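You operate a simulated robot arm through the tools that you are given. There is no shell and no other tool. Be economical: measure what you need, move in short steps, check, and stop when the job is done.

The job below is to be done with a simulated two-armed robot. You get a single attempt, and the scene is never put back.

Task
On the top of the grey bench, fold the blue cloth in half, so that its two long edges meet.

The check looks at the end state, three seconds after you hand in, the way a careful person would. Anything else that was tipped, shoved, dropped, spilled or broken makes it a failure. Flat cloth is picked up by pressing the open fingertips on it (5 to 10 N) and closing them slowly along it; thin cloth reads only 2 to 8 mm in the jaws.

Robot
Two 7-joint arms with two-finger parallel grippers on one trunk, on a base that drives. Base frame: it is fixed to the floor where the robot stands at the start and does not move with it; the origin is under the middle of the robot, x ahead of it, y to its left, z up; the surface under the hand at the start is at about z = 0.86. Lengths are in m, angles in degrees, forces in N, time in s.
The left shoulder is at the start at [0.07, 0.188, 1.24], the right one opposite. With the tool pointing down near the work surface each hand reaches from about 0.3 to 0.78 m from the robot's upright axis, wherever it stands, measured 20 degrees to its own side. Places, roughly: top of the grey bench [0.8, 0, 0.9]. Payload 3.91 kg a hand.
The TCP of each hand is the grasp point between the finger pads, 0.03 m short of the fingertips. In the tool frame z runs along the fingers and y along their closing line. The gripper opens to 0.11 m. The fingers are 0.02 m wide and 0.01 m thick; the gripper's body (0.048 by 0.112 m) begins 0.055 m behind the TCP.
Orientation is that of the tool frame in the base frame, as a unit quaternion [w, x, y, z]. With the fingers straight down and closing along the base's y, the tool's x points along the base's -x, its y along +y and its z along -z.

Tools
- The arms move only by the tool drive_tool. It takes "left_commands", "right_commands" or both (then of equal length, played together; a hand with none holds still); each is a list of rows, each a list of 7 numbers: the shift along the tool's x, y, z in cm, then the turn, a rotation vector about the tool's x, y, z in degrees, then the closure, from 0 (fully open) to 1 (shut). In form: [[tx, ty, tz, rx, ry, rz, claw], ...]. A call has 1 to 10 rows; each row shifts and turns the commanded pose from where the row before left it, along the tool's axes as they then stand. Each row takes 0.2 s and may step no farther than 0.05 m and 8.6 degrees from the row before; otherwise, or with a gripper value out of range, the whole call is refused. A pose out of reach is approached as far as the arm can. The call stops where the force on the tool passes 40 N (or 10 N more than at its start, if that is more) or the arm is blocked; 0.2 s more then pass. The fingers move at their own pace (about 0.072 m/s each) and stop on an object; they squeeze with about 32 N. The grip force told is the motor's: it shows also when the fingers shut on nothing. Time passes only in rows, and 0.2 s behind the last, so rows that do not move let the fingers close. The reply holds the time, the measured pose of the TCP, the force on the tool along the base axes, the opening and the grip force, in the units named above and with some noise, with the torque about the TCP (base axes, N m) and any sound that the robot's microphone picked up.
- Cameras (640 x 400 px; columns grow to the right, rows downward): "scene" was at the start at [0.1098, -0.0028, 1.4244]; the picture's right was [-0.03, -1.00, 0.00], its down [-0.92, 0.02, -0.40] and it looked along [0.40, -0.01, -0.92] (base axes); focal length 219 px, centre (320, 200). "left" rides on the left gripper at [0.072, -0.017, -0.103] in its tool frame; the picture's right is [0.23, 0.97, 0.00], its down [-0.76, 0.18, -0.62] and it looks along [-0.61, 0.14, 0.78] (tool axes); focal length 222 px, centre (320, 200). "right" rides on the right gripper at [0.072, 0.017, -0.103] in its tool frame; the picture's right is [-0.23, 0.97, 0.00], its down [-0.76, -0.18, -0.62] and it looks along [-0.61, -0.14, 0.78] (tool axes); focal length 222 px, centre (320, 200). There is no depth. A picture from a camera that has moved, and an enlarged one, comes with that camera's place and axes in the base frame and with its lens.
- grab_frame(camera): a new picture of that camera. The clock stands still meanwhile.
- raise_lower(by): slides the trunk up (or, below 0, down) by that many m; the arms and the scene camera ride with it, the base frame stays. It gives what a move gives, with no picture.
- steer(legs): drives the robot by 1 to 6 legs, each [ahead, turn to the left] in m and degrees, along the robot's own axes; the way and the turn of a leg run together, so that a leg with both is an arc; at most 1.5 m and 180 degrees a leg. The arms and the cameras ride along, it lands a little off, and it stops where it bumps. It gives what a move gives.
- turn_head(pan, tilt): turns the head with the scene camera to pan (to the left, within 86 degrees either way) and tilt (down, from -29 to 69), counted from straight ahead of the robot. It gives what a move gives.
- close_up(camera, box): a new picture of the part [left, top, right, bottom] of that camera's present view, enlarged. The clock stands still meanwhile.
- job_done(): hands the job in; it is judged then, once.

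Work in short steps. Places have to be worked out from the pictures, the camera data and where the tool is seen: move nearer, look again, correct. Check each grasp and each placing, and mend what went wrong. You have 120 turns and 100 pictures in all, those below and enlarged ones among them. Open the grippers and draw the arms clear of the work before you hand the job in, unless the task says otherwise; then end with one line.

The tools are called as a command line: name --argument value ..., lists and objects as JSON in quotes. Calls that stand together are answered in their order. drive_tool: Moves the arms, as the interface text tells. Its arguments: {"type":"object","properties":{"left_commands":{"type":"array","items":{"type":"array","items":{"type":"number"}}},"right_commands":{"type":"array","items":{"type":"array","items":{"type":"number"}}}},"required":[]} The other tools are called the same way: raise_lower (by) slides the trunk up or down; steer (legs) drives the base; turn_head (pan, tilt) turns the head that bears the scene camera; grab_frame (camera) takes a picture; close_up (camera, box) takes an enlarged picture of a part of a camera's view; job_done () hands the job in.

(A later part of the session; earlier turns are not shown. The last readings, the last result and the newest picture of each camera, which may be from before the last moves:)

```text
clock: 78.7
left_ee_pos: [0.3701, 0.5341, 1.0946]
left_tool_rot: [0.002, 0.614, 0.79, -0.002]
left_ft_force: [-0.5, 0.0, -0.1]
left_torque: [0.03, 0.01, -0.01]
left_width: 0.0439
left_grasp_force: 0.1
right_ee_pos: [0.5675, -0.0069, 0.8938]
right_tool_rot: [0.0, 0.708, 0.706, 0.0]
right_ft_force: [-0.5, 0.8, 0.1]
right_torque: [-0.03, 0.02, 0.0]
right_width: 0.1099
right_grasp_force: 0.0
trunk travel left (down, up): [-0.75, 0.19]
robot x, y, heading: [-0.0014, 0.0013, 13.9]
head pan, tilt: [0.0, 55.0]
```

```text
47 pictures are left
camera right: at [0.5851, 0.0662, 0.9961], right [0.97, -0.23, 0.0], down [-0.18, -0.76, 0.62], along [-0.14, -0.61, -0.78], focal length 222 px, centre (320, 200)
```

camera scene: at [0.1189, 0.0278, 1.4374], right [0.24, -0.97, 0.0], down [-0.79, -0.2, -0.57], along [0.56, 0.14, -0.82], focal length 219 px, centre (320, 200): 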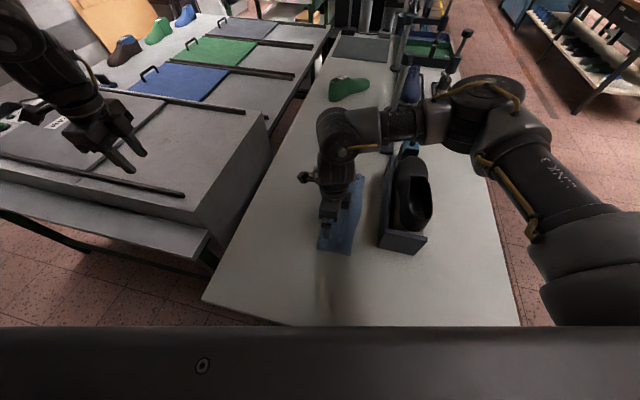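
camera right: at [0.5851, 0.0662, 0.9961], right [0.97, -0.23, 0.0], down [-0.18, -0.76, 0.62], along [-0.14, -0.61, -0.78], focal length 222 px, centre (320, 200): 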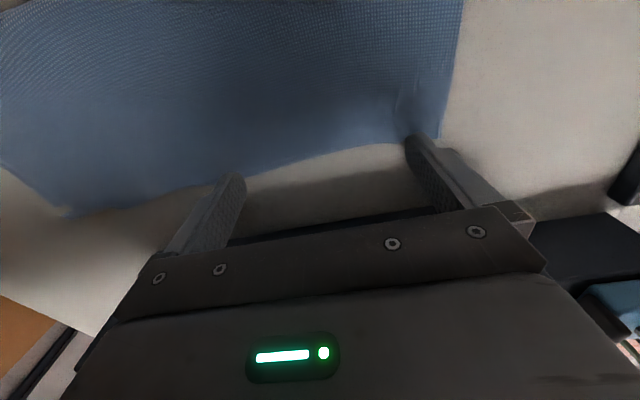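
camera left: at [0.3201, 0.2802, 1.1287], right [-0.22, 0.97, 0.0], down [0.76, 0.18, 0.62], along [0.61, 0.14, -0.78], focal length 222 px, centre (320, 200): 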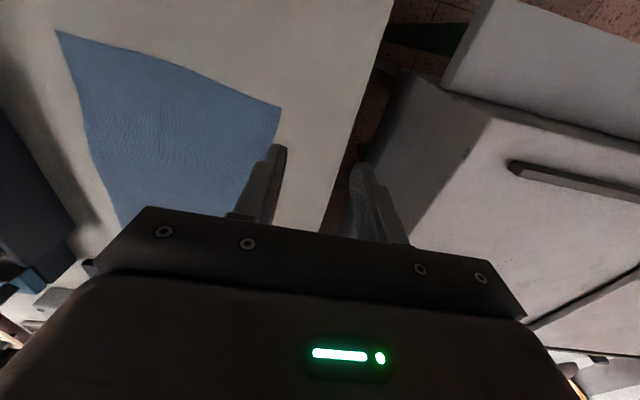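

The border now lies over to the right. I raise the hand, swing it left out of the view and inspect.

drive_tool --right_commands '[[0, 0, -2.5, 0, 0, 0, 0.3], [0, 0, -4, 0, 0, 0, 0.5], [2, 0, -4, 0, 0, 0, 0.73], [4.5, -1, -1, 0, 0, 0, 0.73], [4.5, -1, 0, 0, 0, 0, 0.73], [4.5, -1, 0, 0, 0, 0, 0.73], [4.5, -1, 0, 0, 0, 0, 0.73], [4.5, -1, 0, 0, 0, 0, 0.73], [4.5, -1, 0, 0, 0, 0, 0.73], [0, 0, 0, 0, 0, 0, 0.73]]'

close_up --camera "scene" --box '[290, 160, 450, 260]'

```text
clock: 80.9
left_ee_pos: [0.3713, 0.5328, 1.0937]
left_tool_rot: [0.003, 0.614, 0.789, -0.002]
left_ft_force: [-0.2, -1.0, -0.3]
left_torque: [-0.04, -0.01, 0.02]
left_width: 0.0439
left_grasp_force: 0.0
right_ee_pos: [0.5001, 0.2408, 1.0087]
right_tool_rot: [0.0, 0.707, 0.707, 0.002]
right_ft_force: [-0.5, -0.2, -0.4]
right_torque: [0.0, 0.01, -0.02]
right_width: 0.0296
right_grasp_force: 0.0
right hand out of reach, approached as far as the arm can: row 9
trunk travel left (down, up): [-0.75, 0.19]
robot x, y, heading: [-0.0007, 0.0004, 13.8]
head pan, tilt: [0.0, 55.0]
```

```text
4.00 times, centred on (370, 210) of scene
camera zoom: at [0.1196, 0.0283, 1.4373], right [0.24, -0.97, 0.0], down [-0.8, -0.2, -0.57], along [0.56, 0.14, -0.82], focal length 876 px, centre (120, 160)
```

zoom: 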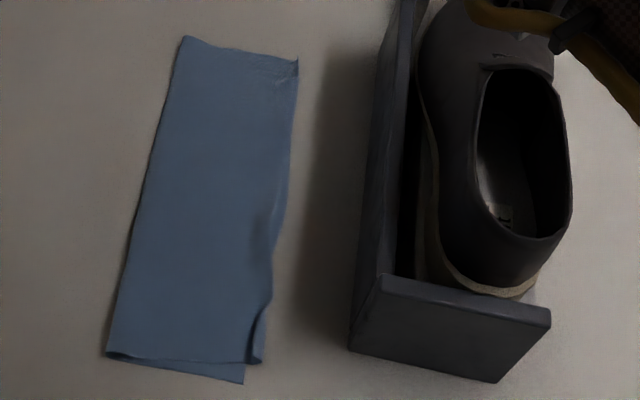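

Nearly there. I zoom in on both ends to see the remaining mismatch.

close_up --camera "scene" --box '[312, 222, 376, 262]'

close_up --camera "scene" --box '[325, 163, 389, 203]'

```text
10.00 times, centred on (344, 242) of scene
camera zoom: at [0.1196, 0.0283, 1.4373], right [0.24, -0.97, 0.0], down [-0.8, -0.2, -0.57], along [0.56, 0.14, -0.82], focal length 2191 px, centre (80, -220)
```

zoom: 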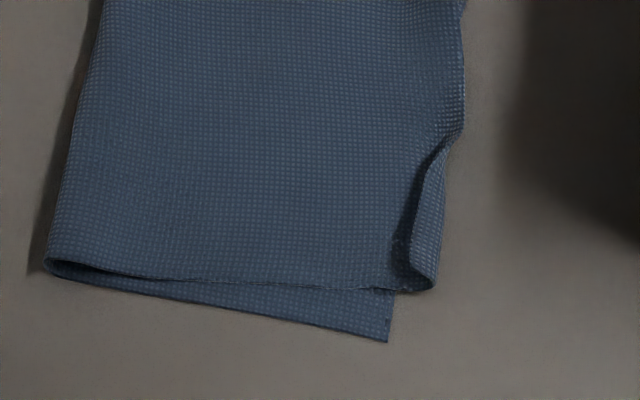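

```text
10.00 times, centred on (357, 183) of scene
camera zoom: at [0.1196, 0.0283, 1.4373], right [0.24, -0.97, 0.0], down [-0.8, -0.2, -0.57], along [0.56, 0.14, -0.82], focal length 2191 px, centre (-50, 370)
```

zoom: 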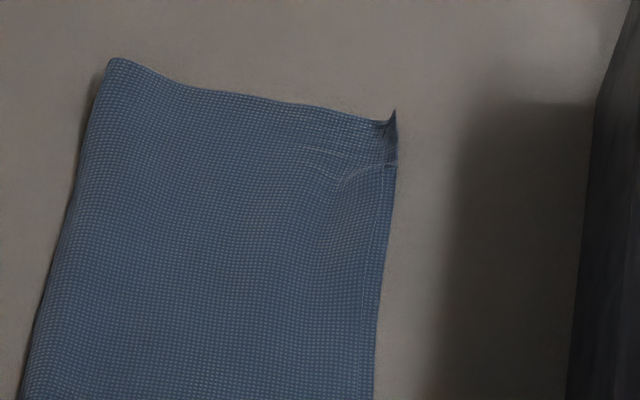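

The far end is good. At the near end a small corner flap is still turned back (x 0.37–0.41, y ≈ −0.01 to 0.003) and the top overhangs by about 1.3 cm. First I sweep that flap out with closed fingers.

drive_tool --right_commands '[[-4, -2.5, 0, 0, 0, 0, 1], [-4, -2.5, 0, 0, 0, 0, 1], [-4, -2.5, 0, 0, 0, 0, 1], [-4, -2, 2, 0, 0, 0, 1], [-4, -1.8, 3, 0, 0, 0, 1], [-0.8, 0, 3, 0, 0, 0, 1], [0, 0, 2, 0, 0, 0, 1], [0, 0, 0, 0, 0, 0, 1]]'

grab_frame --camera "right"

```text
refused: row 5 steps farther than a row can; nothing moved
```

```text
43 pictures are left
camera right: at [0.5184, 0.3136, 1.1117], right [0.97, -0.23, 0.0], down [-0.18, -0.76, 0.62], along [-0.14, -0.6, -0.78], focal length 222 px, centre (320, 200)
```

right: 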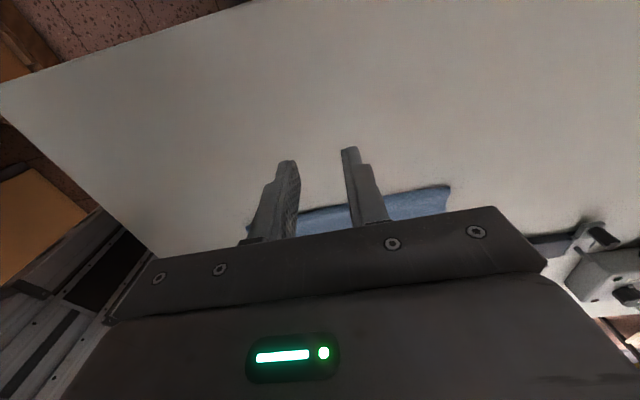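

One row was too long. I resend with smaller steps.

drive_tool --right_commands '[[-4, -2.5, 0, 0, 0, 0, 1], [-4, -2.5, 0, 0, 0, 0, 1], [-4, -2.5, 0, 0, 0, 0, 1], [-4, -2, 0, 0, 0, 0, 1], [-4, -1.8, 1, 0, 0, 0, 1], [-0.8, 0, 3.5, 0, 0, 0, 1], [0, 0, 3.5, 0, 0, 0, 1], [0, 0, 2, 0, 0, 0, 1], [0, 0, 0, 0, 0, 0, 1]]'

grab_frame --camera "right"

```text
clock: 82.9
left_ee_pos: [0.3705, 0.5332, 1.0952]
left_tool_rot: [0.003, 0.613, 0.79, -0.002]
left_ft_force: [0.4, 0.5, 0.2]
left_torque: [0.0, 0.01, 0.0]
left_width: 0.0443
left_grasp_force: 0.1
right_ee_pos: [0.3842, 0.0319, 0.9097]
right_tool_rot: [0.0, 0.708, 0.706, 0.001]
right_ft_force: [0.1, 1.0, 0.5]
right_torque: [0.03, 0.01, 0.02]
right_width: 0.0001
right_grasp_force: 32.4
trunk travel left (down, up): [-0.75, 0.19]
robot x, y, heading: [-0.0011, 0.0021, 13.8]
head pan, tilt: [0.0, 55.0]
```

```text
42 pictures are left
camera right: at [0.402, 0.1058, 1.0114], right [0.97, -0.23, 0.0], down [-0.18, -0.76, 0.62], along [-0.14, -0.61, -0.78], focal length 222 px, centre (320, 200)
```

right: 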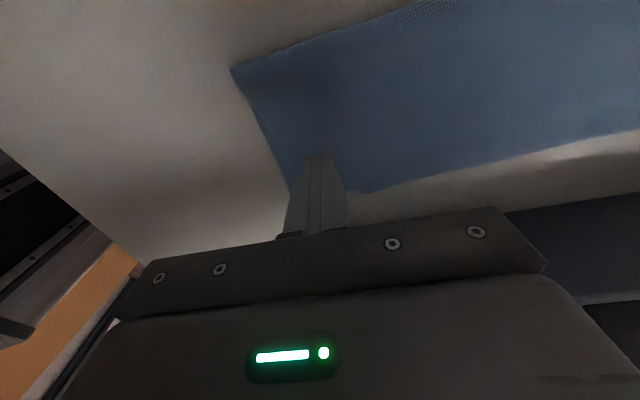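

I lower to just above the cloth and sweep right.

drive_tool --right_commands '[[0, 0, 1, 0, 0, 0, 1], [0, 0, 0.6, 0, 0, 0, 1], [-1, 0, 0, 0, 0, 0, 1], [-1, 0, 0, 0, 0, 0, 1], [-1, 0, 0, 0, 0, 0, 1], [-1, 0, 0, 0, 0, 0, 1], [-1, 0, 0, 0, 0, 0, 1], [0, 0, 0, 0, 0, 0, 1]]'

grab_frame --camera "right"

close_up --camera "scene" --box '[312, 217, 392, 267]'

```text
clock: 84.7
left_ee_pos: [0.3702, 0.533, 1.0954]
left_tool_rot: [0.002, 0.613, 0.79, -0.002]
left_ft_force: [-0.3, 0.0, -0.4]
left_torque: [0.05, -0.02, 0.0]
left_width: 0.0441
left_grasp_force: 0.0
right_ee_pos: [0.385, -0.0162, 0.8951]
right_tool_rot: [0.0, 0.708, 0.706, 0.0]
right_ft_force: [0.2, -0.3, 0.0]
right_torque: [0.0, -0.03, 0.02]
right_width: 0.0
right_grasp_force: 31.8
trunk travel left (down, up): [-0.75, 0.19]
robot x, y, heading: [0.0006, -0.0034, 14.3]
head pan, tilt: [0.0, 55.0]
```

```text
41 pictures are left
camera right: at [0.4029, 0.0566, 0.9968], right [0.97, -0.23, 0.0], down [-0.18, -0.76, 0.62], along [-0.14, -0.61, -0.78], focal length 222 px, centre (320, 200)
```

right: 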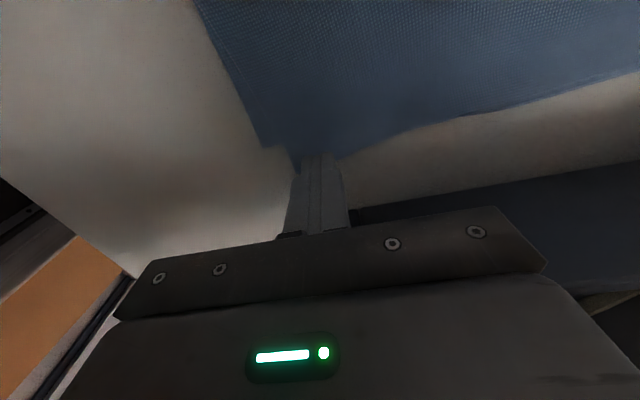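

```text
8.00 times, centred on (352, 242) of scene
camera zoom: at [0.1191, 0.0286, 1.4374], right [0.24, -0.97, 0.0], down [-0.8, -0.2, -0.57], along [0.56, 0.14, -0.82], focal length 1753 px, centre (64, -136)
```

zoom: 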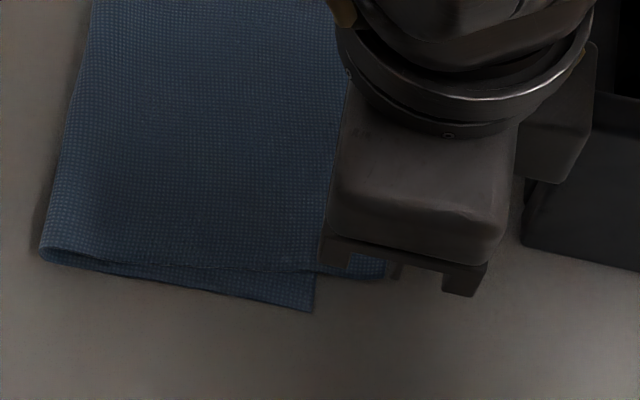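

The flap is out flat; the top's near corner is at (0.372, −0.022) and the base's at (0.352, 0). I'll pinch the top corner (closing along x) and set it back over the base corner.

drive_tool --right_commands '[[0, 0, -2, 0, 0, 0, 1], [0, 0, -1, 0, 0, 0, 0.73], [0.4, -0.4, 0, 0, 0, 0, 0.73], [0, 0, 0, 0, 0, 0, 0.73]]'

close_up --camera "right" --box '[200, 60, 440, 210]'

```text
clock: 85.7
left_ee_pos: [0.37, 0.5328, 1.0954]
left_tool_rot: [0.002, 0.613, 0.79, -0.001]
left_ft_force: [-0.5, -0.6, 0.6]
left_torque: [0.02, -0.01, -0.01]
left_width: 0.0442
left_grasp_force: 0.1
right_ee_pos: [0.3827, -0.0132, 0.9242]
right_tool_rot: [0.0, 0.708, 0.706, 0.0]
right_ft_force: [0.2, 1.1, 0.8]
right_torque: [-0.02, 0.02, 0.04]
right_width: 0.0298
right_grasp_force: 0.1
trunk travel left (down, up): [-0.75, 0.19]
robot x, y, heading: [-0.0025, 0.0013, 14.2]
head pan, tilt: [0.0, 55.0]
```

```text
2.67 times, centred on (320, 135) of right
camera zoom: at [0.4002, 0.0603, 1.0266], right [0.97, -0.23, 0.0], down [-0.18, -0.76, 0.62], along [-0.14, -0.61, -0.78], focal length 592 px, centre (320, 373)
```

zoom: 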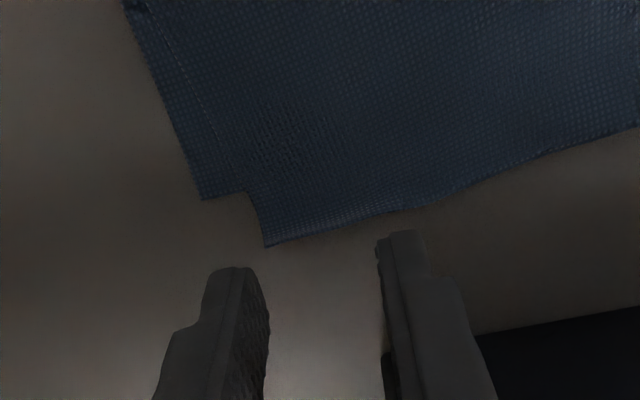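

The corner reads (0.366, −0.016). I adjust the hand to (0.375, −0.007) and lower to contact.

drive_tool --right_commands '[[0.6, -0.8, 1, 0, 0, 0, 0.73], [0, 0, 1.3, 0, 0, 0, 0.73], [0, 0, 0.8, 0, 0, 0, 0.73], [0, 0, 0.2, 0, 0, 0, 0.73], [0, 0, 0, 0, 0, 0, 0.73]]'

close_up --camera "right" --box '[200, 60, 440, 210]'

```text
clock: 86.9
left_ee_pos: [0.3693, 0.5314, 1.0961]
left_tool_rot: [0.002, 0.613, 0.79, -0.002]
left_ft_force: [-0.1, 0.0, 0.2]
left_torque: [-0.02, 0.01, 0.02]
left_width: 0.0442
left_grasp_force: 0.0
right_ee_pos: [0.3746, -0.0061, 0.8914]
right_tool_rot: [0.001, 0.708, 0.707, 0.002]
right_ft_force: [2.4, -1.5, 17.5]
right_torque: [0.1, -0.3, -0.01]
right_width: 0.03
right_grasp_force: 0.2
trunk travel left (down, up): [-0.75, 0.19]
robot x, y, heading: [-0.0013, 0.0003, 14.0]
head pan, tilt: [0.0, 55.0]
```

```text
2.67 times, centred on (320, 135) of right
camera zoom: at [0.3919, 0.0669, 0.9935], right [0.97, -0.23, 0.0], down [-0.18, -0.76, 0.62], along [-0.14, -0.61, -0.78], focal length 592 px, centre (320, 373)
```

zoom: 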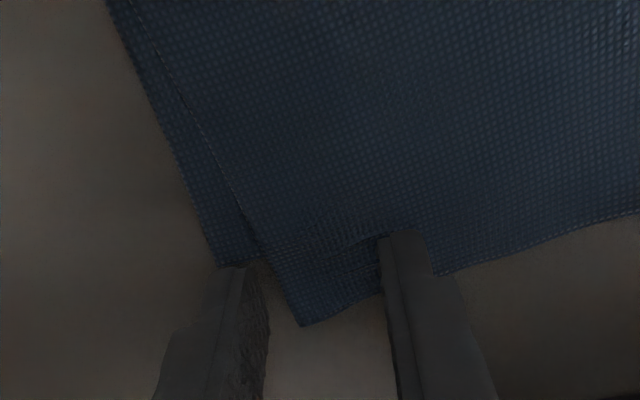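

The tips straddle the top corner's near edge. I ease to about 8 N and close slowly.

drive_tool --right_commands '[[0, 0, -0.16, 0, 0, 0, 0.73], [0, 0, 0, 0, 0, 0, 0.78], [0, 0, 0, 0, 0, 0, 0.83], [0, 0, 0, 0, 0, 0, 0.88], [0, 0, 0, 0, 0, 0, 0.93], [0, 0, 0, 0, 0, 0, 0.97], [0, 0, 0, 0, 0, 0, 1.0], [0, 0, 0, 0, 0, 0, 1.0]]'

close_up --camera "right" --box '[200, 60, 440, 210]'

```text
clock: 88.7
left_ee_pos: [0.3696, 0.5326, 1.0947]
left_tool_rot: [0.002, 0.614, 0.789, -0.001]
left_ft_force: [-0.2, 0.8, 0.1]
left_torque: [0.01, 0.02, 0.02]
left_width: 0.0438
left_grasp_force: 0.0
right_ee_pos: [0.3749, -0.0069, 0.8926]
right_tool_rot: [0.001, 0.708, 0.707, 0.0]
right_ft_force: [0.4, 0.4, -0.1]
right_torque: [0.03, 0.02, -0.01]
right_width: 0.0024
right_grasp_force: 32.1
trunk travel left (down, up): [-0.75, 0.19]
robot x, y, heading: [-0.0007, -0.0014, 13.9]
head pan, tilt: [0.0, 55.0]
```

```text
2.67 times, centred on (320, 135) of right
camera zoom: at [0.3918, 0.0672, 0.9939], right [0.97, -0.23, 0.0], down [-0.18, -0.76, 0.62], along [-0.14, -0.61, -0.78], focal length 592 px, centre (320, 373)
```

zoom: 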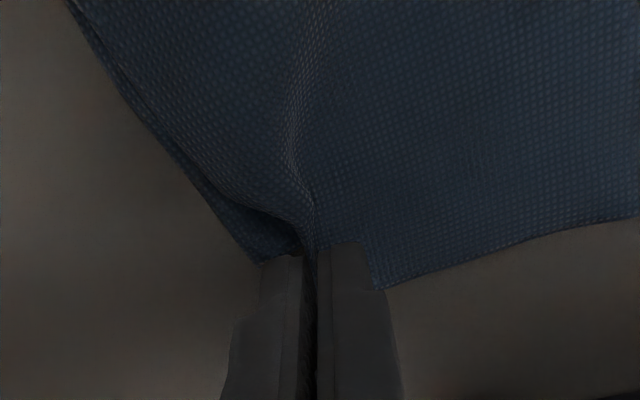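

Held at 2.4 mm, possibly both layers. I lift 1.5 cm to see whether the base corner stays down.

drive_tool --right_commands '[[0, 0, -0.8, 0, 0, 0, 1], [0, 0, -0.8, 0, 0, 0, 1], [0.5, 0, -0.6, 0, 0, 0, 1], [0, 0, 0, 0, 0, 0, 1]]'

close_up --camera "right" --box '[200, 60, 440, 210]'

close_up --camera "scene" --box '[312, 217, 392, 267]'

```text
clock: 89.7
left_ee_pos: [0.3711, 0.5325, 1.096]
left_tool_rot: [0.002, 0.614, 0.79, -0.001]
left_ft_force: [0.5, 0.5, -0.1]
left_torque: [-0.02, 0.0, -0.03]
left_width: 0.0438
left_grasp_force: 0.0
right_ee_pos: [0.3752, -0.0018, 0.915]
right_tool_rot: [0.001, 0.708, 0.706, 0.0]
right_ft_force: [-0.3, 0.5, 0.4]
right_torque: [0.02, 0.0, 0.0]
right_width: 0.0017
right_grasp_force: 31.9
trunk travel left (down, up): [-0.75, 0.19]
robot x, y, heading: [0.0011, 0.0018, 14.1]
head pan, tilt: [0.0, 55.0]
```

```text
2.67 times, centred on (320, 135) of right
camera zoom: at [0.3915, 0.0717, 1.0162], right [0.97, -0.23, 0.0], down [-0.18, -0.76, 0.62], along [-0.14, -0.61, -0.78], focal length 592 px, centre (320, 373)
```

zoom: 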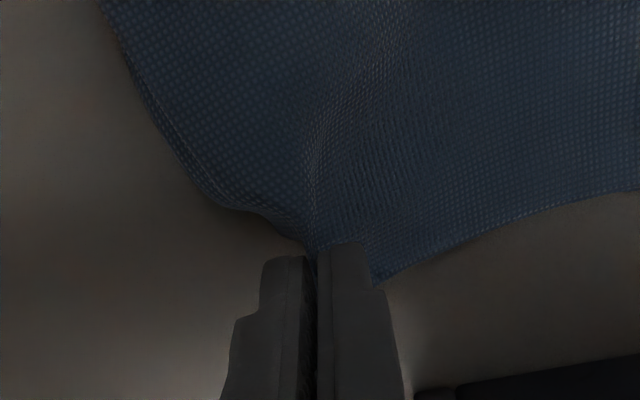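

```text
8.00 times, centred on (352, 242) of scene
camera zoom: at [0.1192, 0.0281, 1.4374], right [0.24, -0.97, 0.0], down [-0.8, -0.2, -0.57], along [0.56, 0.14, -0.82], focal length 1753 px, centre (64, -136)
```

zoom: 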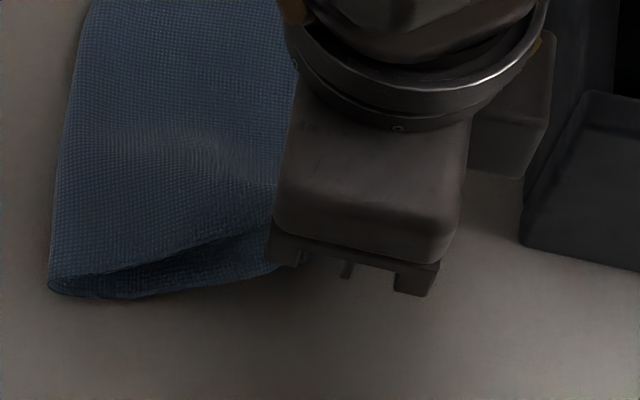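

It's unclear whether the base corner came along. I lift 2.5 cm more and look.

drive_tool --right_commands '[[0.5, 0, -1.2, 0, 0, 0, 1], [0.5, 0, -1.2, 0, 0, 0, 1], [0, 0, 0, 0, 0, 0, 1]]'

close_up --camera "right" --box '[140, 0, 460, 200]'

close_up --camera "scene" --box '[312, 217, 392, 267]'

```text
clock: 90.5
left_ee_pos: [0.3712, 0.5325, 1.095]
left_tool_rot: [0.002, 0.614, 0.789, -0.002]
left_ft_force: [-0.7, -0.8, -0.9]
left_torque: [0.03, -0.03, -0.01]
left_width: 0.0439
left_grasp_force: 0.0
right_ee_pos: [0.3754, 0.008, 0.9387]
right_tool_rot: [0.001, 0.707, 0.707, 0.0]
right_ft_force: [0.1, 0.8, -0.6]
right_torque: [-0.01, 0.03, 0.01]
right_width: 0.002
right_grasp_force: 32.3
trunk travel left (down, up): [-0.75, 0.19]
robot x, y, heading: [-0.0001, -0.0002, 14.0]
head pan, tilt: [0.0, 55.0]
```

```text
2.00 times, centred on (300, 100) of right
camera zoom: at [0.3916, 0.0816, 1.0404], right [0.97, -0.23, 0.0], down [-0.18, -0.76, 0.62], along [-0.14, -0.61, -0.78], focal length 444 px, centre (360, 400)
```

zoom: 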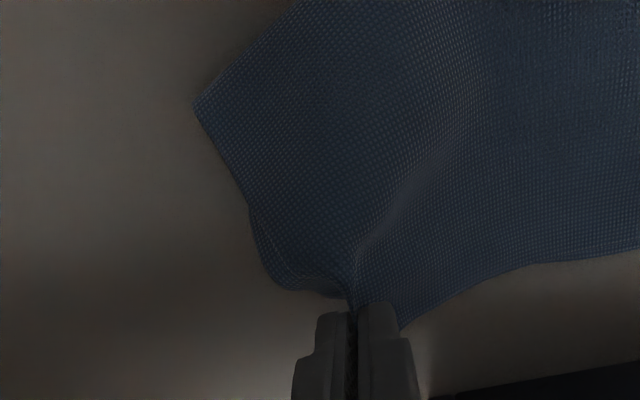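

```text
8.00 times, centred on (352, 242) of scene
camera zoom: at [0.1194, 0.028, 1.4374], right [0.24, -0.97, 0.0], down [-0.8, -0.2, -0.57], along [0.56, 0.14, -0.82], focal length 1753 px, centre (64, -136)
```

zoom: 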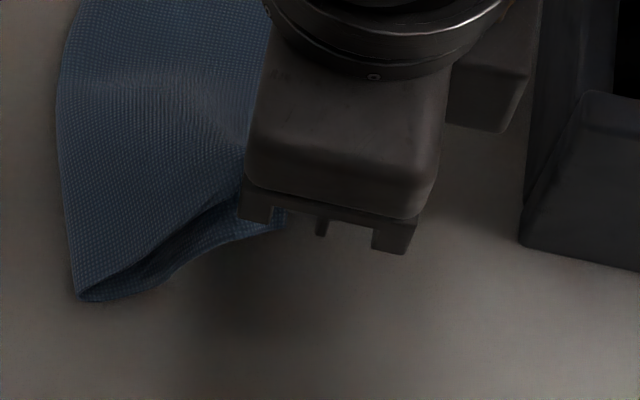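

The base corner was caught as well. I lower it back to where it was, release, and look again.

drive_tool --right_commands '[[-0.5, 0, 1.5, 0, 0, 0, 1], [-0.5, 0, 1.5, 0, 0, 0, 1], [-0.7, 0, 1.2, 0, 0, 0, 1], [0, 0, 0.3, 0, 0, 0, 1], [0, 0, 0, 0, 0, 0, 0.85], [0, 0, 0, 0, 0, 0, 0.75], [0, 0, -0.5, 0, 0, 0, 0.73], [0, 0, -2.5, 0, 0, 0, 0.73], [0, 0, -3, 0, 0, 0, 0.73], [0, 0, 0, 0, 0, 0, 0.73]]'

close_up --camera "right" --box '[140, 0, 460, 200]'

```text
clock: 92.7
left_ee_pos: [0.3701, 0.5335, 1.0928]
left_tool_rot: [0.001, 0.614, 0.789, -0.001]
left_ft_force: [-0.8, -0.3, 0.0]
left_torque: [0.01, 0.01, 0.01]
left_width: 0.0441
left_grasp_force: 0.2
right_ee_pos: [0.3749, -0.0089, 0.9528]
right_tool_rot: [0.0, 0.708, 0.707, 0.0]
right_ft_force: [0.2, -0.5, -0.7]
right_torque: [0.0, 0.03, -0.03]
right_width: 0.0296
right_grasp_force: 0.0
trunk travel left (down, up): [-0.75, 0.19]
robot x, y, heading: [-0.0016, -0.0036, 14.1]
head pan, tilt: [0.0, 55.0]
```

```text
2.00 times, centred on (300, 100) of right
camera zoom: at [0.3915, 0.0648, 1.0548], right [0.97, -0.23, 0.0], down [-0.18, -0.76, 0.62], along [-0.14, -0.61, -0.78], focal length 444 px, centre (360, 400)
```

zoom: 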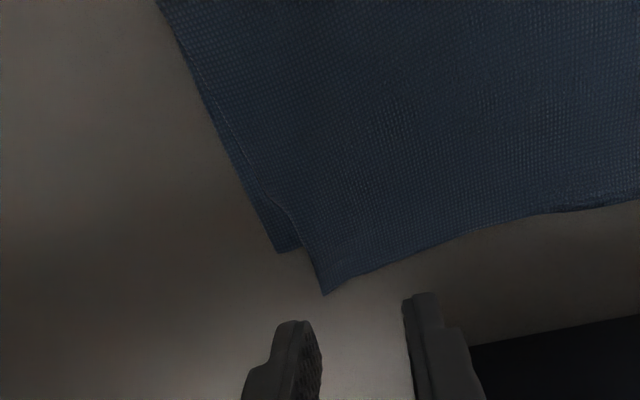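

The top corner (0.355, −0.021) still overhangs the base corner (0.341, 0.004). I pinch only the overhanging strip, at (0.374, −0.014), where no base lies beneath.

drive_tool --right_commands '[[-0.5, -0.1, 2, 0, 0, 0, 0.75], [0, 0, 2, 0, 0, 0, 0.75], [0, 0, 1.2, 0, 0, 0, 0.75], [0, 0, 0.55, 0, 0, 0, 0.75], [0, 0, 0, 0, 0, 0, 0.75]]'

close_up --camera "right" --box '[200, 60, 440, 210]'

```text
clock: 93.9
left_ee_pos: [0.3696, 0.5315, 1.0945]
left_tool_rot: [0.002, 0.614, 0.789, -0.001]
left_ft_force: [0.4, -0.3, -0.3]
left_torque: [0.02, 0.0, 0.05]
left_width: 0.0439
left_grasp_force: 0.2
right_ee_pos: [0.3733, -0.0128, 0.895]
right_tool_rot: [0.0, 0.708, 0.707, 0.0]
right_ft_force: [0.3, -0.4, 0.4]
right_torque: [0.0, 0.0, -0.02]
right_width: 0.0275
right_grasp_force: 0.1
trunk travel left (down, up): [-0.75, 0.19]
robot x, y, heading: [-0.0046, 0.0017, 14.1]
head pan, tilt: [0.0, 55.0]
```

```text
2.67 times, centred on (320, 135) of right
camera zoom: at [0.3916, 0.0609, 0.9977], right [0.97, -0.23, 0.0], down [-0.18, -0.76, 0.62], along [-0.14, -0.61, -0.78], focal length 592 px, centre (320, 373)
```

zoom: 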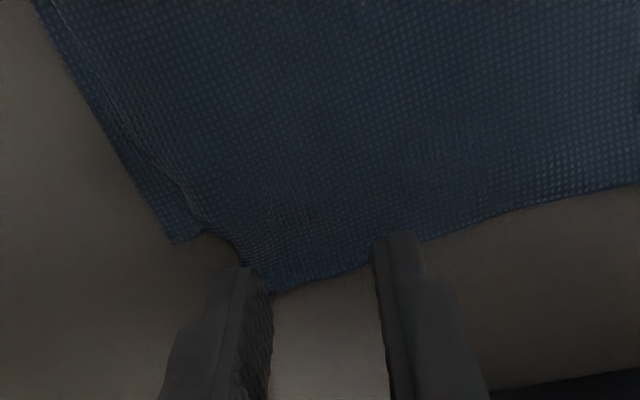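

Both tips sit on the overhang strip, clear of the base corner. I press and close slowly.

drive_tool --right_commands '[[0, 0, 0.2, 0, 0, 0, 0.75], [0, 0, 0.2, 0, 0, 0, 0.75], [0, 0, 0, 0, 0, 0, 0.75]]'

```text
clock: 94.7
left_ee_pos: [0.3702, 0.5334, 1.095]
left_tool_rot: [0.002, 0.613, 0.79, -0.002]
left_ft_force: [-0.1, 1.1, 0.0]
left_torque: [-0.01, 0.01, -0.04]
left_width: 0.044
left_grasp_force: 0.1
right_ee_pos: [0.3738, -0.0138, 0.8921]
right_tool_rot: [0.001, 0.707, 0.707, 0.0]
right_ft_force: [0.5, -0.2, 0.3]
right_torque: [-0.01, 0.02, 0.0]
right_width: 0.0274
right_grasp_force: 0.0
trunk travel left (down, up): [-0.75, 0.19]
robot x, y, heading: [0.0013, -0.0009, 13.9]
head pan, tilt: [0.0, 55.0]
```

drive_tool --right_commands '[[0, 0, 0.2, 0, 0, 0, 0.75], [0, 0, 0, 0, 0, 0, 0.75], [0, 0, 0, 0, 0, 0, 0.8], [0, 0, 0, 0, 0, 0, 0.85], [0, 0, 0, 0, 0, 0, 0.9], [0, 0, 0, 0, 0, 0, 0.95], [0, 0, 0, 0, 0, 0, 1.0], [0, 0, 0, 0, 0, 0, 1.0]]'

drive_tool --right_commands '[[0, 0, -0.8, 0, 0, 0, 1], [0.4, -0.3, -0.6, 0, 0, 0, 1], [0, 0, 0, 0, 0, 0, 1]]'

close_up --camera "right" --box '[140, 0, 460, 200]'

```text
clock: 96.5
left_ee_pos: [0.3675, 0.5335, 1.0961]
left_tool_rot: [0.003, 0.614, 0.79, -0.001]
left_ft_force: [-0.3, 0.4, -0.4]
left_torque: [0.03, 0.01, -0.02]
left_width: 0.0443
left_grasp_force: 0.0
right_ee_pos: [0.3733, -0.0108, 0.8914]
right_tool_rot: [0.002, 0.708, 0.707, 0.002]
right_ft_force: [-1.2, 1.3, 35.9]
right_torque: [0.24, 0.14, 0.02]
right_width: 0.0018
right_grasp_force: 32.4
trunk travel left (down, up): [-0.75, 0.19]
robot x, y, heading: [0.0012, -0.0021, 13.9]
head pan, tilt: [0.0, 55.0]
```

```text
clock: 97.3
left_ee_pos: [0.3706, 0.5317, 1.095]
left_tool_rot: [0.002, 0.613, 0.79, -0.002]
left_ft_force: [0.2, 0.4, -0.1]
left_torque: [-0.01, 0.03, 0.02]
left_width: 0.0438
left_grasp_force: 0.1
right_ee_pos: [0.3739, -0.0097, 0.9016]
right_tool_rot: [0.001, 0.708, 0.706, 0.0]
right_ft_force: [0.1, 0.5, 0.9]
right_torque: [-0.03, -0.01, 0.01]
right_width: 0.0019
right_grasp_force: 31.9
trunk travel left (down, up): [-0.75, 0.19]
robot x, y, heading: [-0.0001, -0.0034, 14.0]
head pan, tilt: [0.0, 55.0]
```

```text
2.00 times, centred on (300, 100) of right
camera zoom: at [0.3898, 0.0638, 1.004], right [0.97, -0.23, 0.0], down [-0.18, -0.76, 0.62], along [-0.14, -0.61, -0.78], focal length 444 px, centre (360, 400)
```

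zoom: 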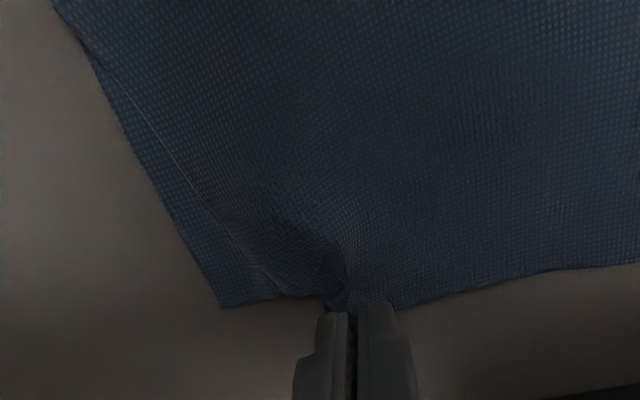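

Only the top layer is held this time; the base corner stays flat. I carry it 2.3 cm left and 1.6 cm nearer, and lay it down.

drive_tool --right_commands '[[0.3, -0.3, -1, 0, 0, 0, 1], [0.8, -0.5, -0.5, 0, 0, 0, 1], [0.8, -0.5, 0.3, 0, 0, 0, 1], [0.4, -0.3, 0.8, 0, 0, 0, 1], [0, 0, 0.8, 0, 0, 0, 1], [0, 0, 0.4, 0, 0, 0, 1], [0, 0, 0, 0, 0, 0, 1]]'

close_up --camera "right" --box '[140, 0, 460, 200]'

```text
clock: 98.9
left_ee_pos: [0.3703, 0.5321, 1.0951]
left_tool_rot: [0.002, 0.613, 0.79, -0.001]
left_ft_force: [-0.2, -0.5, 0.4]
left_torque: [0.01, -0.02, -0.02]
left_width: 0.044
left_grasp_force: 0.1
right_ee_pos: [0.3565, 0.0136, 0.8969]
right_tool_rot: [-0.001, 0.708, 0.706, 0.0]
right_ft_force: [-0.2, 0.3, -0.4]
right_torque: [-0.01, 0.02, 0.02]
right_width: 0.0015
right_grasp_force: 32.1
trunk travel left (down, up): [-0.75, 0.19]
robot x, y, heading: [-0.0008, 0.0001, 14.0]
head pan, tilt: [0.0, 55.0]
```

```text
2.00 times, centred on (300, 100) of right
camera zoom: at [0.3732, 0.0869, 0.9978], right [0.97, -0.23, 0.0], down [-0.18, -0.76, 0.62], along [-0.14, -0.61, -0.78], focal length 444 px, centre (360, 400)
```

zoom: 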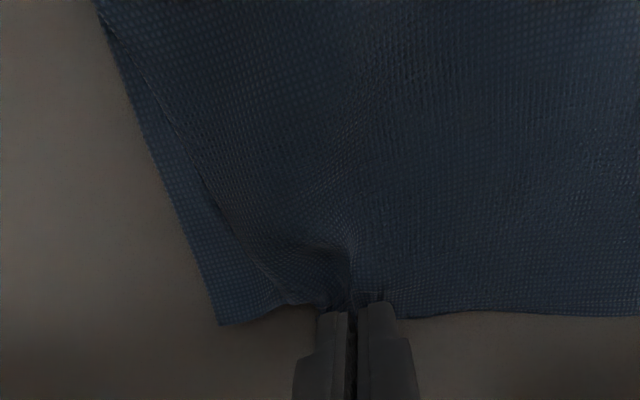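

I lower the last few millimetres, release, and swing the hand away to view the result.

drive_tool --right_commands '[[0, 0, 0.3, 0, 0, 0, 1], [0, 0, 0, 0, 0, 0, 0.9], [0, 0, 0, 0, 0, 0, 0.85], [0, 0, -0.6, 0, 0, 0, 0.85], [0, 0, -3, 0, 0, 0, 0.85], [0, 0, -4, 0, 0, 0, 0.85], [3, 2, -3, 0, 0, 0, 0.85], [4, 2, 0, 0, 0, 0, 0.85], [4, 2, 0, 0, 0, 0, 0.85], [4, 2, 0, 0, 0, 0, 0.85]]'

drive_tool --right_commands '[[4, 1, 0, 0, 0, 0, 0.85], [4, 1, 0, 0, 0, 0, 0.85], [0, 0, 0, 0, 0, 0, 0.85]]'

close_up --camera "scene" --box '[290, 170, 450, 270]'

```text
clock: 101.1
left_ee_pos: [0.3712, 0.5347, 1.0942]
left_tool_rot: [0.003, 0.614, 0.79, 0.0]
left_ft_force: [-0.1, 0.6, 0.4]
left_torque: [-0.02, 0.01, -0.02]
left_width: 0.044
left_grasp_force: 0.0
right_ee_pos: [0.4353, 0.164, 0.9983]
right_tool_rot: [0.001, 0.707, 0.707, 0.0]
right_ft_force: [-0.4, 0.6, 0.3]
right_torque: [-0.02, 0.03, 0.0]
right_width: 0.0164
right_grasp_force: 0.2
trunk travel left (down, up): [-0.75, 0.19]
robot x, y, heading: [-0.0021, 0.0023, 14.0]
head pan, tilt: [0.0, 55.0]
```

```text
clock: 101.9
left_ee_pos: [0.3705, 0.5304, 1.0958]
left_tool_rot: [0.001, 0.614, 0.789, -0.001]
left_ft_force: [-0.2, -0.2, 0.1]
left_torque: [0.0, 0.0, 0.03]
left_width: 0.0441
left_grasp_force: 0.1
right_ee_pos: [0.4603, 0.2423, 0.999]
right_tool_rot: [0.0, 0.708, 0.706, 0.0]
right_ft_force: [0.2, -0.7, 0.4]
right_torque: [0.01, 0.03, -0.03]
right_width: 0.0167
right_grasp_force: 0.0
trunk travel left (down, up): [-0.75, 0.19]
robot x, y, heading: [0.0015, -0.0027, 14.0]
head pan, tilt: [0.0, 55.0]
```

```text
4.00 times, centred on (370, 220) of scene
camera zoom: at [0.1198, 0.0257, 1.4374], right [0.24, -0.97, 0.0], down [-0.8, -0.2, -0.57], along [0.56, 0.14, -0.82], focal length 876 px, centre (120, 120)
```

zoom: 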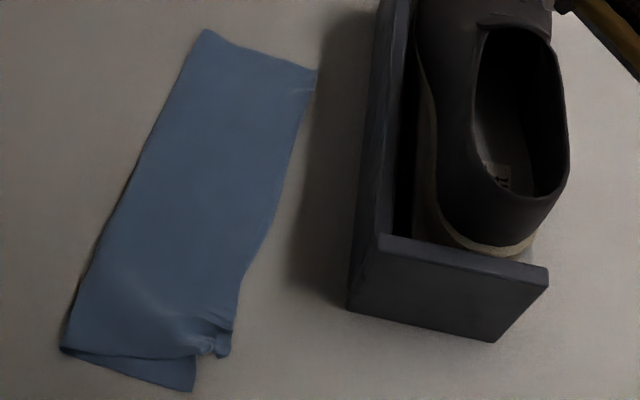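

close_up --camera "scene" --box '[300, 236, 364, 276]'

```text
10.00 times, centred on (332, 256) of scene
camera zoom: at [0.1198, 0.0257, 1.4374], right [0.24, -0.97, 0.0], down [-0.8, -0.2, -0.57], along [0.56, 0.14, -0.82], focal length 2191 px, centre (200, -360)
```

zoom: 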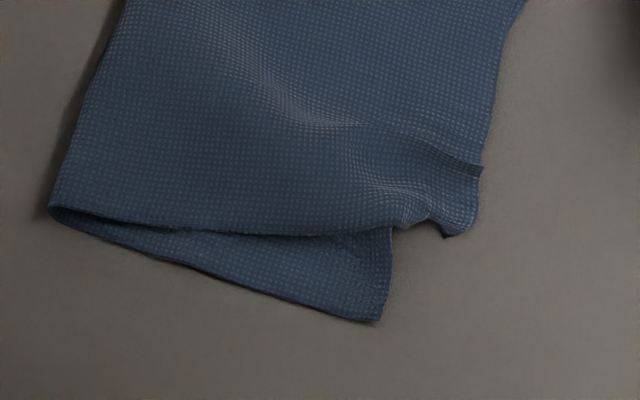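

The edges are within about 1 cm sideways, but the top's near corner (0.338, 0.012) is rumpled and about 2.5 cm short along the edge of the base corner (0.311, 0.025). I pinch the overhanging bit again at (0.349, 0.006) and draw it toward the robot.

drive_tool --right_commands '[[-4, -2, 0, 0, 0, 0, 0.73], [-4, -2, 0, 0, 0, 0, 0.73], [-4, -2, 0, 0, 0, 0, 0.73], [-4, -2, 0, 0, 0, 0, 0.73], [-4, -1.8, 1, 0, 0, 0, 0.73], [-3.6, -1.3, 2, 0, 0, 0, 0.73], [0, 0, 3.5, 0, 0, 0, 0.73], [0, 0, 1.5, 0, 0, 0, 0.73], [0, 0, 0, 0, 0, 0, 0.73]]'

close_up --camera "right" --box '[180, 30, 460, 205]'

```text
clock: 103.9
left_ee_pos: [0.3702, 0.5327, 1.094]
left_tool_rot: [0.002, 0.614, 0.789, -0.001]
left_ft_force: [0.3, -0.3, -0.5]
left_torque: [0.0, -0.04, -0.02]
left_width: 0.0439
left_grasp_force: 0.0
right_ee_pos: [0.3419, 0.0072, 0.9171]
right_tool_rot: [0.0, 0.708, 0.707, 0.001]
right_ft_force: [0.2, -0.3, 0.2]
right_torque: [-0.02, 0.02, -0.02]
right_width: 0.0297
right_grasp_force: 0.1
trunk travel left (down, up): [-0.75, 0.19]
robot x, y, heading: [-0.001, -0.0009, 14.0]
head pan, tilt: [0.0, 55.0]
```

```text
2.29 times, centred on (320, 118) of right
camera zoom: at [0.3594, 0.0805, 1.0188], right [0.97, -0.23, 0.0], down [-0.18, -0.76, 0.62], along [-0.14, -0.61, -0.78], focal length 508 px, centre (320, 389)
```

zoom: 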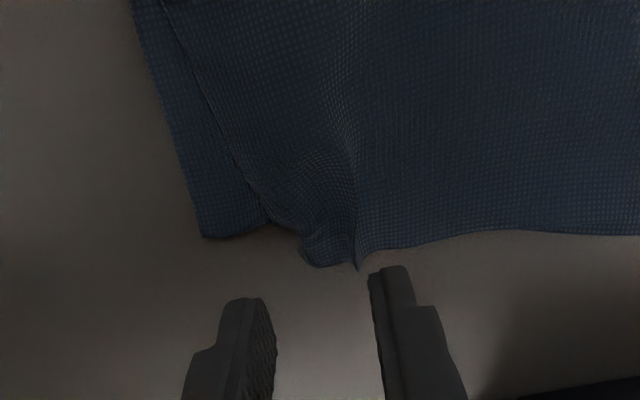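

The ridge left from before is at (0.347, 0.008). I centre on it and come down.

drive_tool --right_commands '[[0.3, 0.6, 1, 0, 0, 0, 0.75], [0, 0, 1, 0, 0, 0, 0.75], [0, 0, 0.4, 0, 0, 0, 0.75], [0, 0, 0, 0, 0, 0, 0.75]]'

drive_tool --right_commands '[[0, 0, 0.15, 0, 0, 0, 0.75], [0, 0, 0, 0, 0, 0, 0.75]]'

```text
clock: 104.9
left_ee_pos: [0.3698, 0.533, 1.0955]
left_tool_rot: [0.002, 0.614, 0.79, -0.002]
left_ft_force: [0.6, 0.1, 0.4]
left_torque: [-0.01, 0.02, -0.02]
left_width: 0.0439
left_grasp_force: 0.1
right_ee_pos: [0.3503, 0.0091, 0.895]
right_tool_rot: [0.0, 0.708, 0.706, 0.0]
right_ft_force: [0.3, 0.0, 0.6]
right_torque: [0.03, 0.0, 0.0]
right_width: 0.0275
right_grasp_force: 0.0
trunk travel left (down, up): [-0.75, 0.19]
robot x, y, heading: [0.0011, 0.0033, 14.1]
head pan, tilt: [0.0, 55.0]
```

```text
clock: 105.5
left_ee_pos: [0.3698, 0.5317, 1.0955]
left_tool_rot: [0.002, 0.614, 0.789, -0.001]
left_ft_force: [0.1, 0.0, -0.3]
left_torque: [0.02, -0.01, -0.01]
left_width: 0.0442
left_grasp_force: 0.0
right_ee_pos: [0.3499, 0.0101, 0.8927]
right_tool_rot: [0.001, 0.708, 0.706, 0.0]
right_ft_force: [-0.2, 0.2, 0.3]
right_torque: [0.04, -0.06, -0.04]
right_width: 0.0276
right_grasp_force: 0.0
trunk travel left (down, up): [-0.75, 0.19]
robot x, y, heading: [0.0, -0.0006, 13.9]
head pan, tilt: [0.0, 55.0]
```

I close slowly here just above contact, since a ridge already stands up, then lift 1.5 cm and check.

drive_tool --right_commands '[[0, 0, 0.1, 0, 0, 0, 0.75], [0, 0, 0, 0, 0, 0, 0.8], [0, 0, 0, 0, 0, 0, 0.85], [0, 0, 0, 0, 0, 0, 0.9], [0, 0, 0, 0, 0, 0, 0.95], [0, 0, 0, 0, 0, 0, 1.0], [0, 0, 0, 0, 0, 0, 1.0], [0, 0, -0.8, 0, 0, 0, 1], [0, -0.3, -0.7, 0, 0, 0, 1], [0, 0, 0, 0, 0, 0, 1]]'

close_up --camera "right" --box '[180, 30, 460, 205]'

```text
clock: 107.7
left_ee_pos: [0.3702, 0.5325, 1.0951]
left_tool_rot: [0.002, 0.614, 0.79, -0.002]
left_ft_force: [0.5, -0.5, 0.0]
left_torque: [0.03, -0.01, 0.01]
left_width: 0.0438
left_grasp_force: 0.0
right_ee_pos: [0.3461, 0.0114, 0.9065]
right_tool_rot: [0.0, 0.708, 0.707, -0.001]
right_ft_force: [0.6, -0.4, 0.5]
right_torque: [0.02, 0.0, -0.02]
right_width: 0.0024
right_grasp_force: 31.6
trunk travel left (down, up): [-0.75, 0.19]
robot x, y, heading: [0.0001, 0.0007, 14.1]
head pan, tilt: [0.0, 55.0]
```

```text
2.29 times, centred on (320, 118) of right
camera zoom: at [0.3639, 0.085, 1.0086], right [0.97, -0.23, 0.0], down [-0.18, -0.76, 0.62], along [-0.14, -0.61, -0.78], focal length 508 px, centre (320, 389)
```

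zoom: 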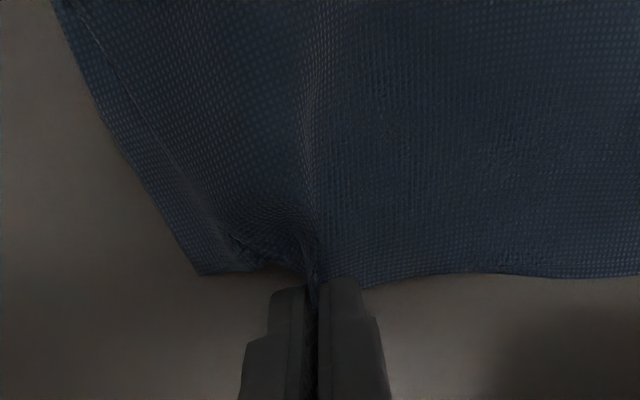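

The top is held and the base corner stays down. I lift a bit more, carry 2.8 cm nearer and 1 cm left, then lay down.

drive_tool --right_commands '[[0, 0, -1.2, 0, 0, 0, 1], [0.2, -0.6, -1, 0, 0, 0, 1], [0.3, -0.8, 0, 0, 0, 0, 1], [0.3, -0.8, 0.5, 0, 0, 0, 1], [0.3, -0.6, 1.2, 0, 0, 0, 1], [0, 0, 1.2, 0, 0, 0, 1], [0, 0, 0.6, 0, 0, 0, 1], [0, 0, 0, 0, 0, 0, 1]]'

close_up --camera "right" --box '[180, 30, 460, 205]'

```text
clock: 109.5
left_ee_pos: [0.3703, 0.5328, 1.0953]
left_tool_rot: [0.002, 0.614, 0.79, -0.002]
left_ft_force: [-0.2, 0.1, 0.3]
left_torque: [-0.01, 0.01, -0.01]
left_width: 0.0441
left_grasp_force: 0.0
right_ee_pos: [0.3189, 0.0207, 0.8941]
right_tool_rot: [0.0, 0.708, 0.706, 0.0]
right_ft_force: [0.3, -1.2, 0.4]
right_torque: [0.02, 0.01, 0.01]
right_width: 0.0024
right_grasp_force: 31.9
trunk travel left (down, up): [-0.75, 0.19]
robot x, y, heading: [0.0018, -0.0013, 14.2]
head pan, tilt: [0.0, 55.0]
```

```text
2.29 times, centred on (320, 118) of right
camera zoom: at [0.3366, 0.0943, 0.9963], right [0.97, -0.23, 0.0], down [-0.18, -0.76, 0.62], along [-0.14, -0.61, -0.78], focal length 508 px, centre (320, 389)
```

zoom: 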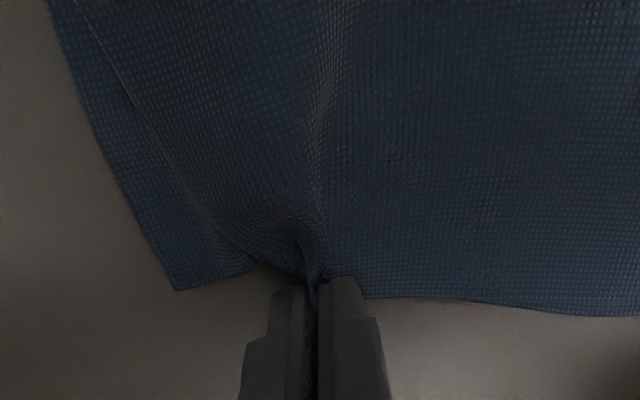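

The whole cloth slid with it, so the shortfall is mostly the gathered pinch. I press lightly and open the fingers wide along x, to spread the gather flat.

drive_tool --right_commands '[[0, 0, 0.3, 0, 0, 0, 1], [0, 0, 0, 0, 0, 0, 1]]'

```text
clock: 110.1
left_ee_pos: [0.3701, 0.5321, 1.0953]
left_tool_rot: [0.001, 0.614, 0.79, -0.002]
left_ft_force: [1.2, 0.3, -0.2]
left_torque: [0.02, 0.03, 0.01]
left_width: 0.0439
left_grasp_force: 0.1
right_ee_pos: [0.32, 0.02, 0.8915]
right_tool_rot: [0.001, 0.708, 0.706, 0.001]
right_ft_force: [-0.2, -0.7, 6.9]
right_torque: [-0.01, 0.0, 0.0]
right_width: 0.0021
right_grasp_force: 32.0
trunk travel left (down, up): [-0.75, 0.19]
robot x, y, heading: [0.0021, -0.0004, 14.2]
head pan, tilt: [0.0, 55.0]
```

drive_tool --right_commands '[[0, 0, 0, 0, 0, 0, 0.9], [0, 0, 0, 0, 0, 0, 0.8], [0, 0, 0, 0, 0, 0, 0.7], [0, 0, 0, 0, 0, 0, 0.6], [0, 0, 0, 0, 0, 0, 0.55], [0, 0, 0, 0, 0, 0, 0.55], [0, 0, -1, 0, 0, 0, 0.55], [0, 0, -3, 0, 0, 0, 0.55], [0, 0, -3, 0, 0, 0, 0.55], [0, 0, 0, 0, 0, 0, 0.55]]'

grab_frame --camera "right"

drive_tool --right_commands '[[2, 0, -3, 0, 0, 0, 0.55], [4, 2, 0, 0, 0, 0, 0.55], [4, 2, 0, 0, 0, 0, 0.55], [4, 2, 0, 0, 0, 0, 0.55], [4, 2, 0, 0, 0, 0, 0.55], [4, 2, 0, 0, 0, 0, 0.55], [0, 0, 0, 0, 0, 0, 0.55]]'

close_up --camera "scene" --box '[280, 170, 440, 270]'

```text
clock: 112.3
left_ee_pos: [0.3708, 0.5327, 1.0952]
left_tool_rot: [0.002, 0.613, 0.79, -0.001]
left_ft_force: [0.4, -0.3, 0.5]
left_torque: [-0.02, -0.01, 0.0]
left_width: 0.0438
left_grasp_force: 0.2
right_ee_pos: [0.3181, 0.0213, 0.9592]
right_tool_rot: [-0.001, 0.708, 0.706, 0.001]
right_ft_force: [1.0, -0.3, 0.2]
right_torque: [0.01, 0.03, -0.02]
right_width: 0.0496
right_grasp_force: 0.0
trunk travel left (down, up): [-0.75, 0.19]
robot x, y, heading: [-0.0012, 0.0023, 13.7]
head pan, tilt: [0.0, 55.0]
```

```text
23 pictures are left
camera right: at [0.3358, 0.0953, 1.061], right [0.97, -0.23, 0.0], down [-0.18, -0.76, 0.62], along [-0.14, -0.61, -0.78], focal length 222 px, centre (320, 200)
```

right: 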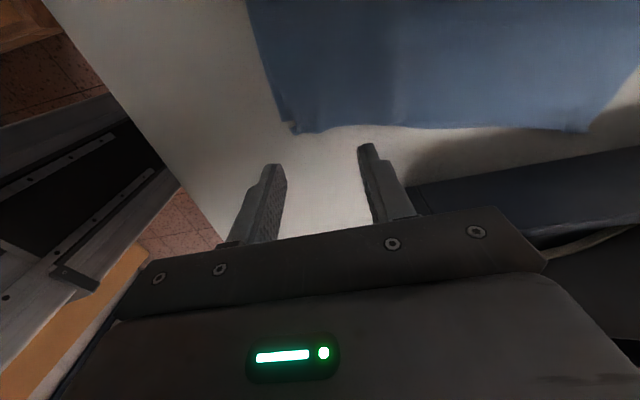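

```text
clock: 113.9
left_ee_pos: [0.3699, 0.5326, 1.0947]
left_tool_rot: [0.002, 0.614, 0.789, -0.001]
left_ft_force: [0.3, -1.2, 0.2]
left_torque: [0.04, 0.03, 0.01]
left_width: 0.044
left_grasp_force: 0.1
right_ee_pos: [0.4217, 0.2402, 0.9896]
right_tool_rot: [0.0, 0.708, 0.707, 0.0]
right_ft_force: [-0.6, 0.8, -0.1]
right_torque: [0.05, 0.0, 0.0]
right_width: 0.0495
right_grasp_force: 0.0
trunk travel left (down, up): [-0.75, 0.19]
robot x, y, heading: [-0.0022, -0.0006, 14.0]
head pan, tilt: [0.0, 55.0]
```

```text
4.00 times, centred on (360, 220) of scene
camera zoom: at [0.1192, 0.0273, 1.4374], right [0.24, -0.97, 0.0], down [-0.8, -0.2, -0.57], along [0.56, 0.14, -0.82], focal length 876 px, centre (160, 120)
```

zoom: 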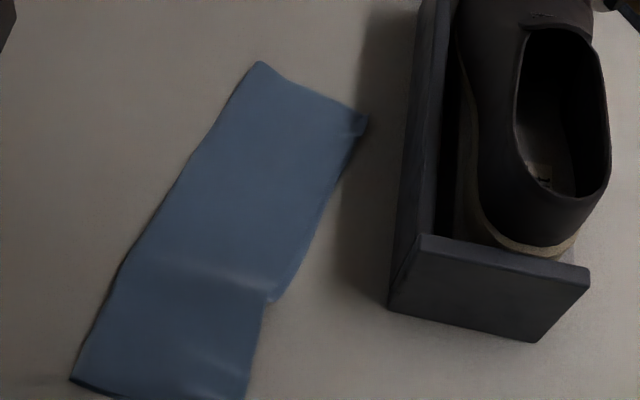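

The spread worked well. I look at the near end, which is cut off here.

close_up --camera "scene" --box '[280, 230, 376, 290]'

close_up --camera "scene" --box '[320, 180, 400, 230]'

```text
6.67 times, centred on (328, 260) of scene
camera zoom: at [0.1192, 0.0273, 1.4374], right [0.24, -0.97, 0.0], down [-0.8, -0.2, -0.57], along [0.56, 0.14, -0.82], focal length 1461 px, centre (267, -200)
```

zoom: 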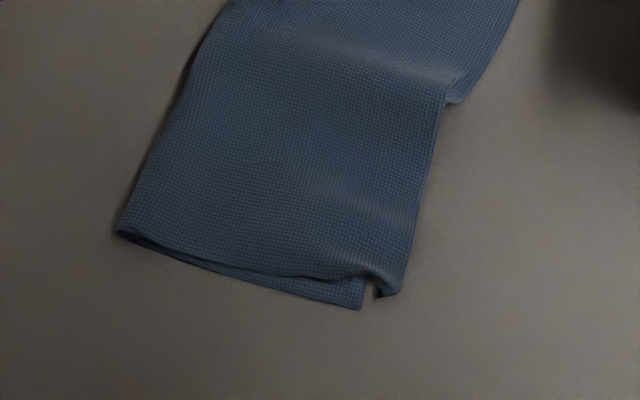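

```text
8.00 times, centred on (360, 205) of scene
camera zoom: at [0.1192, 0.0273, 1.4374], right [0.24, -0.97, 0.0], down [-0.8, -0.2, -0.57], along [0.56, 0.14, -0.82], focal length 1753 px, centre (0, 160)
```

zoom: 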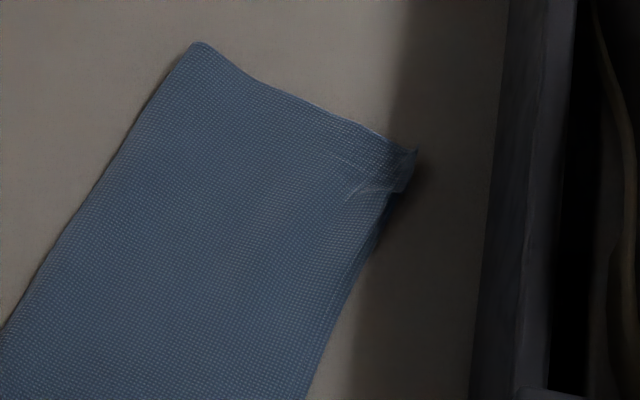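

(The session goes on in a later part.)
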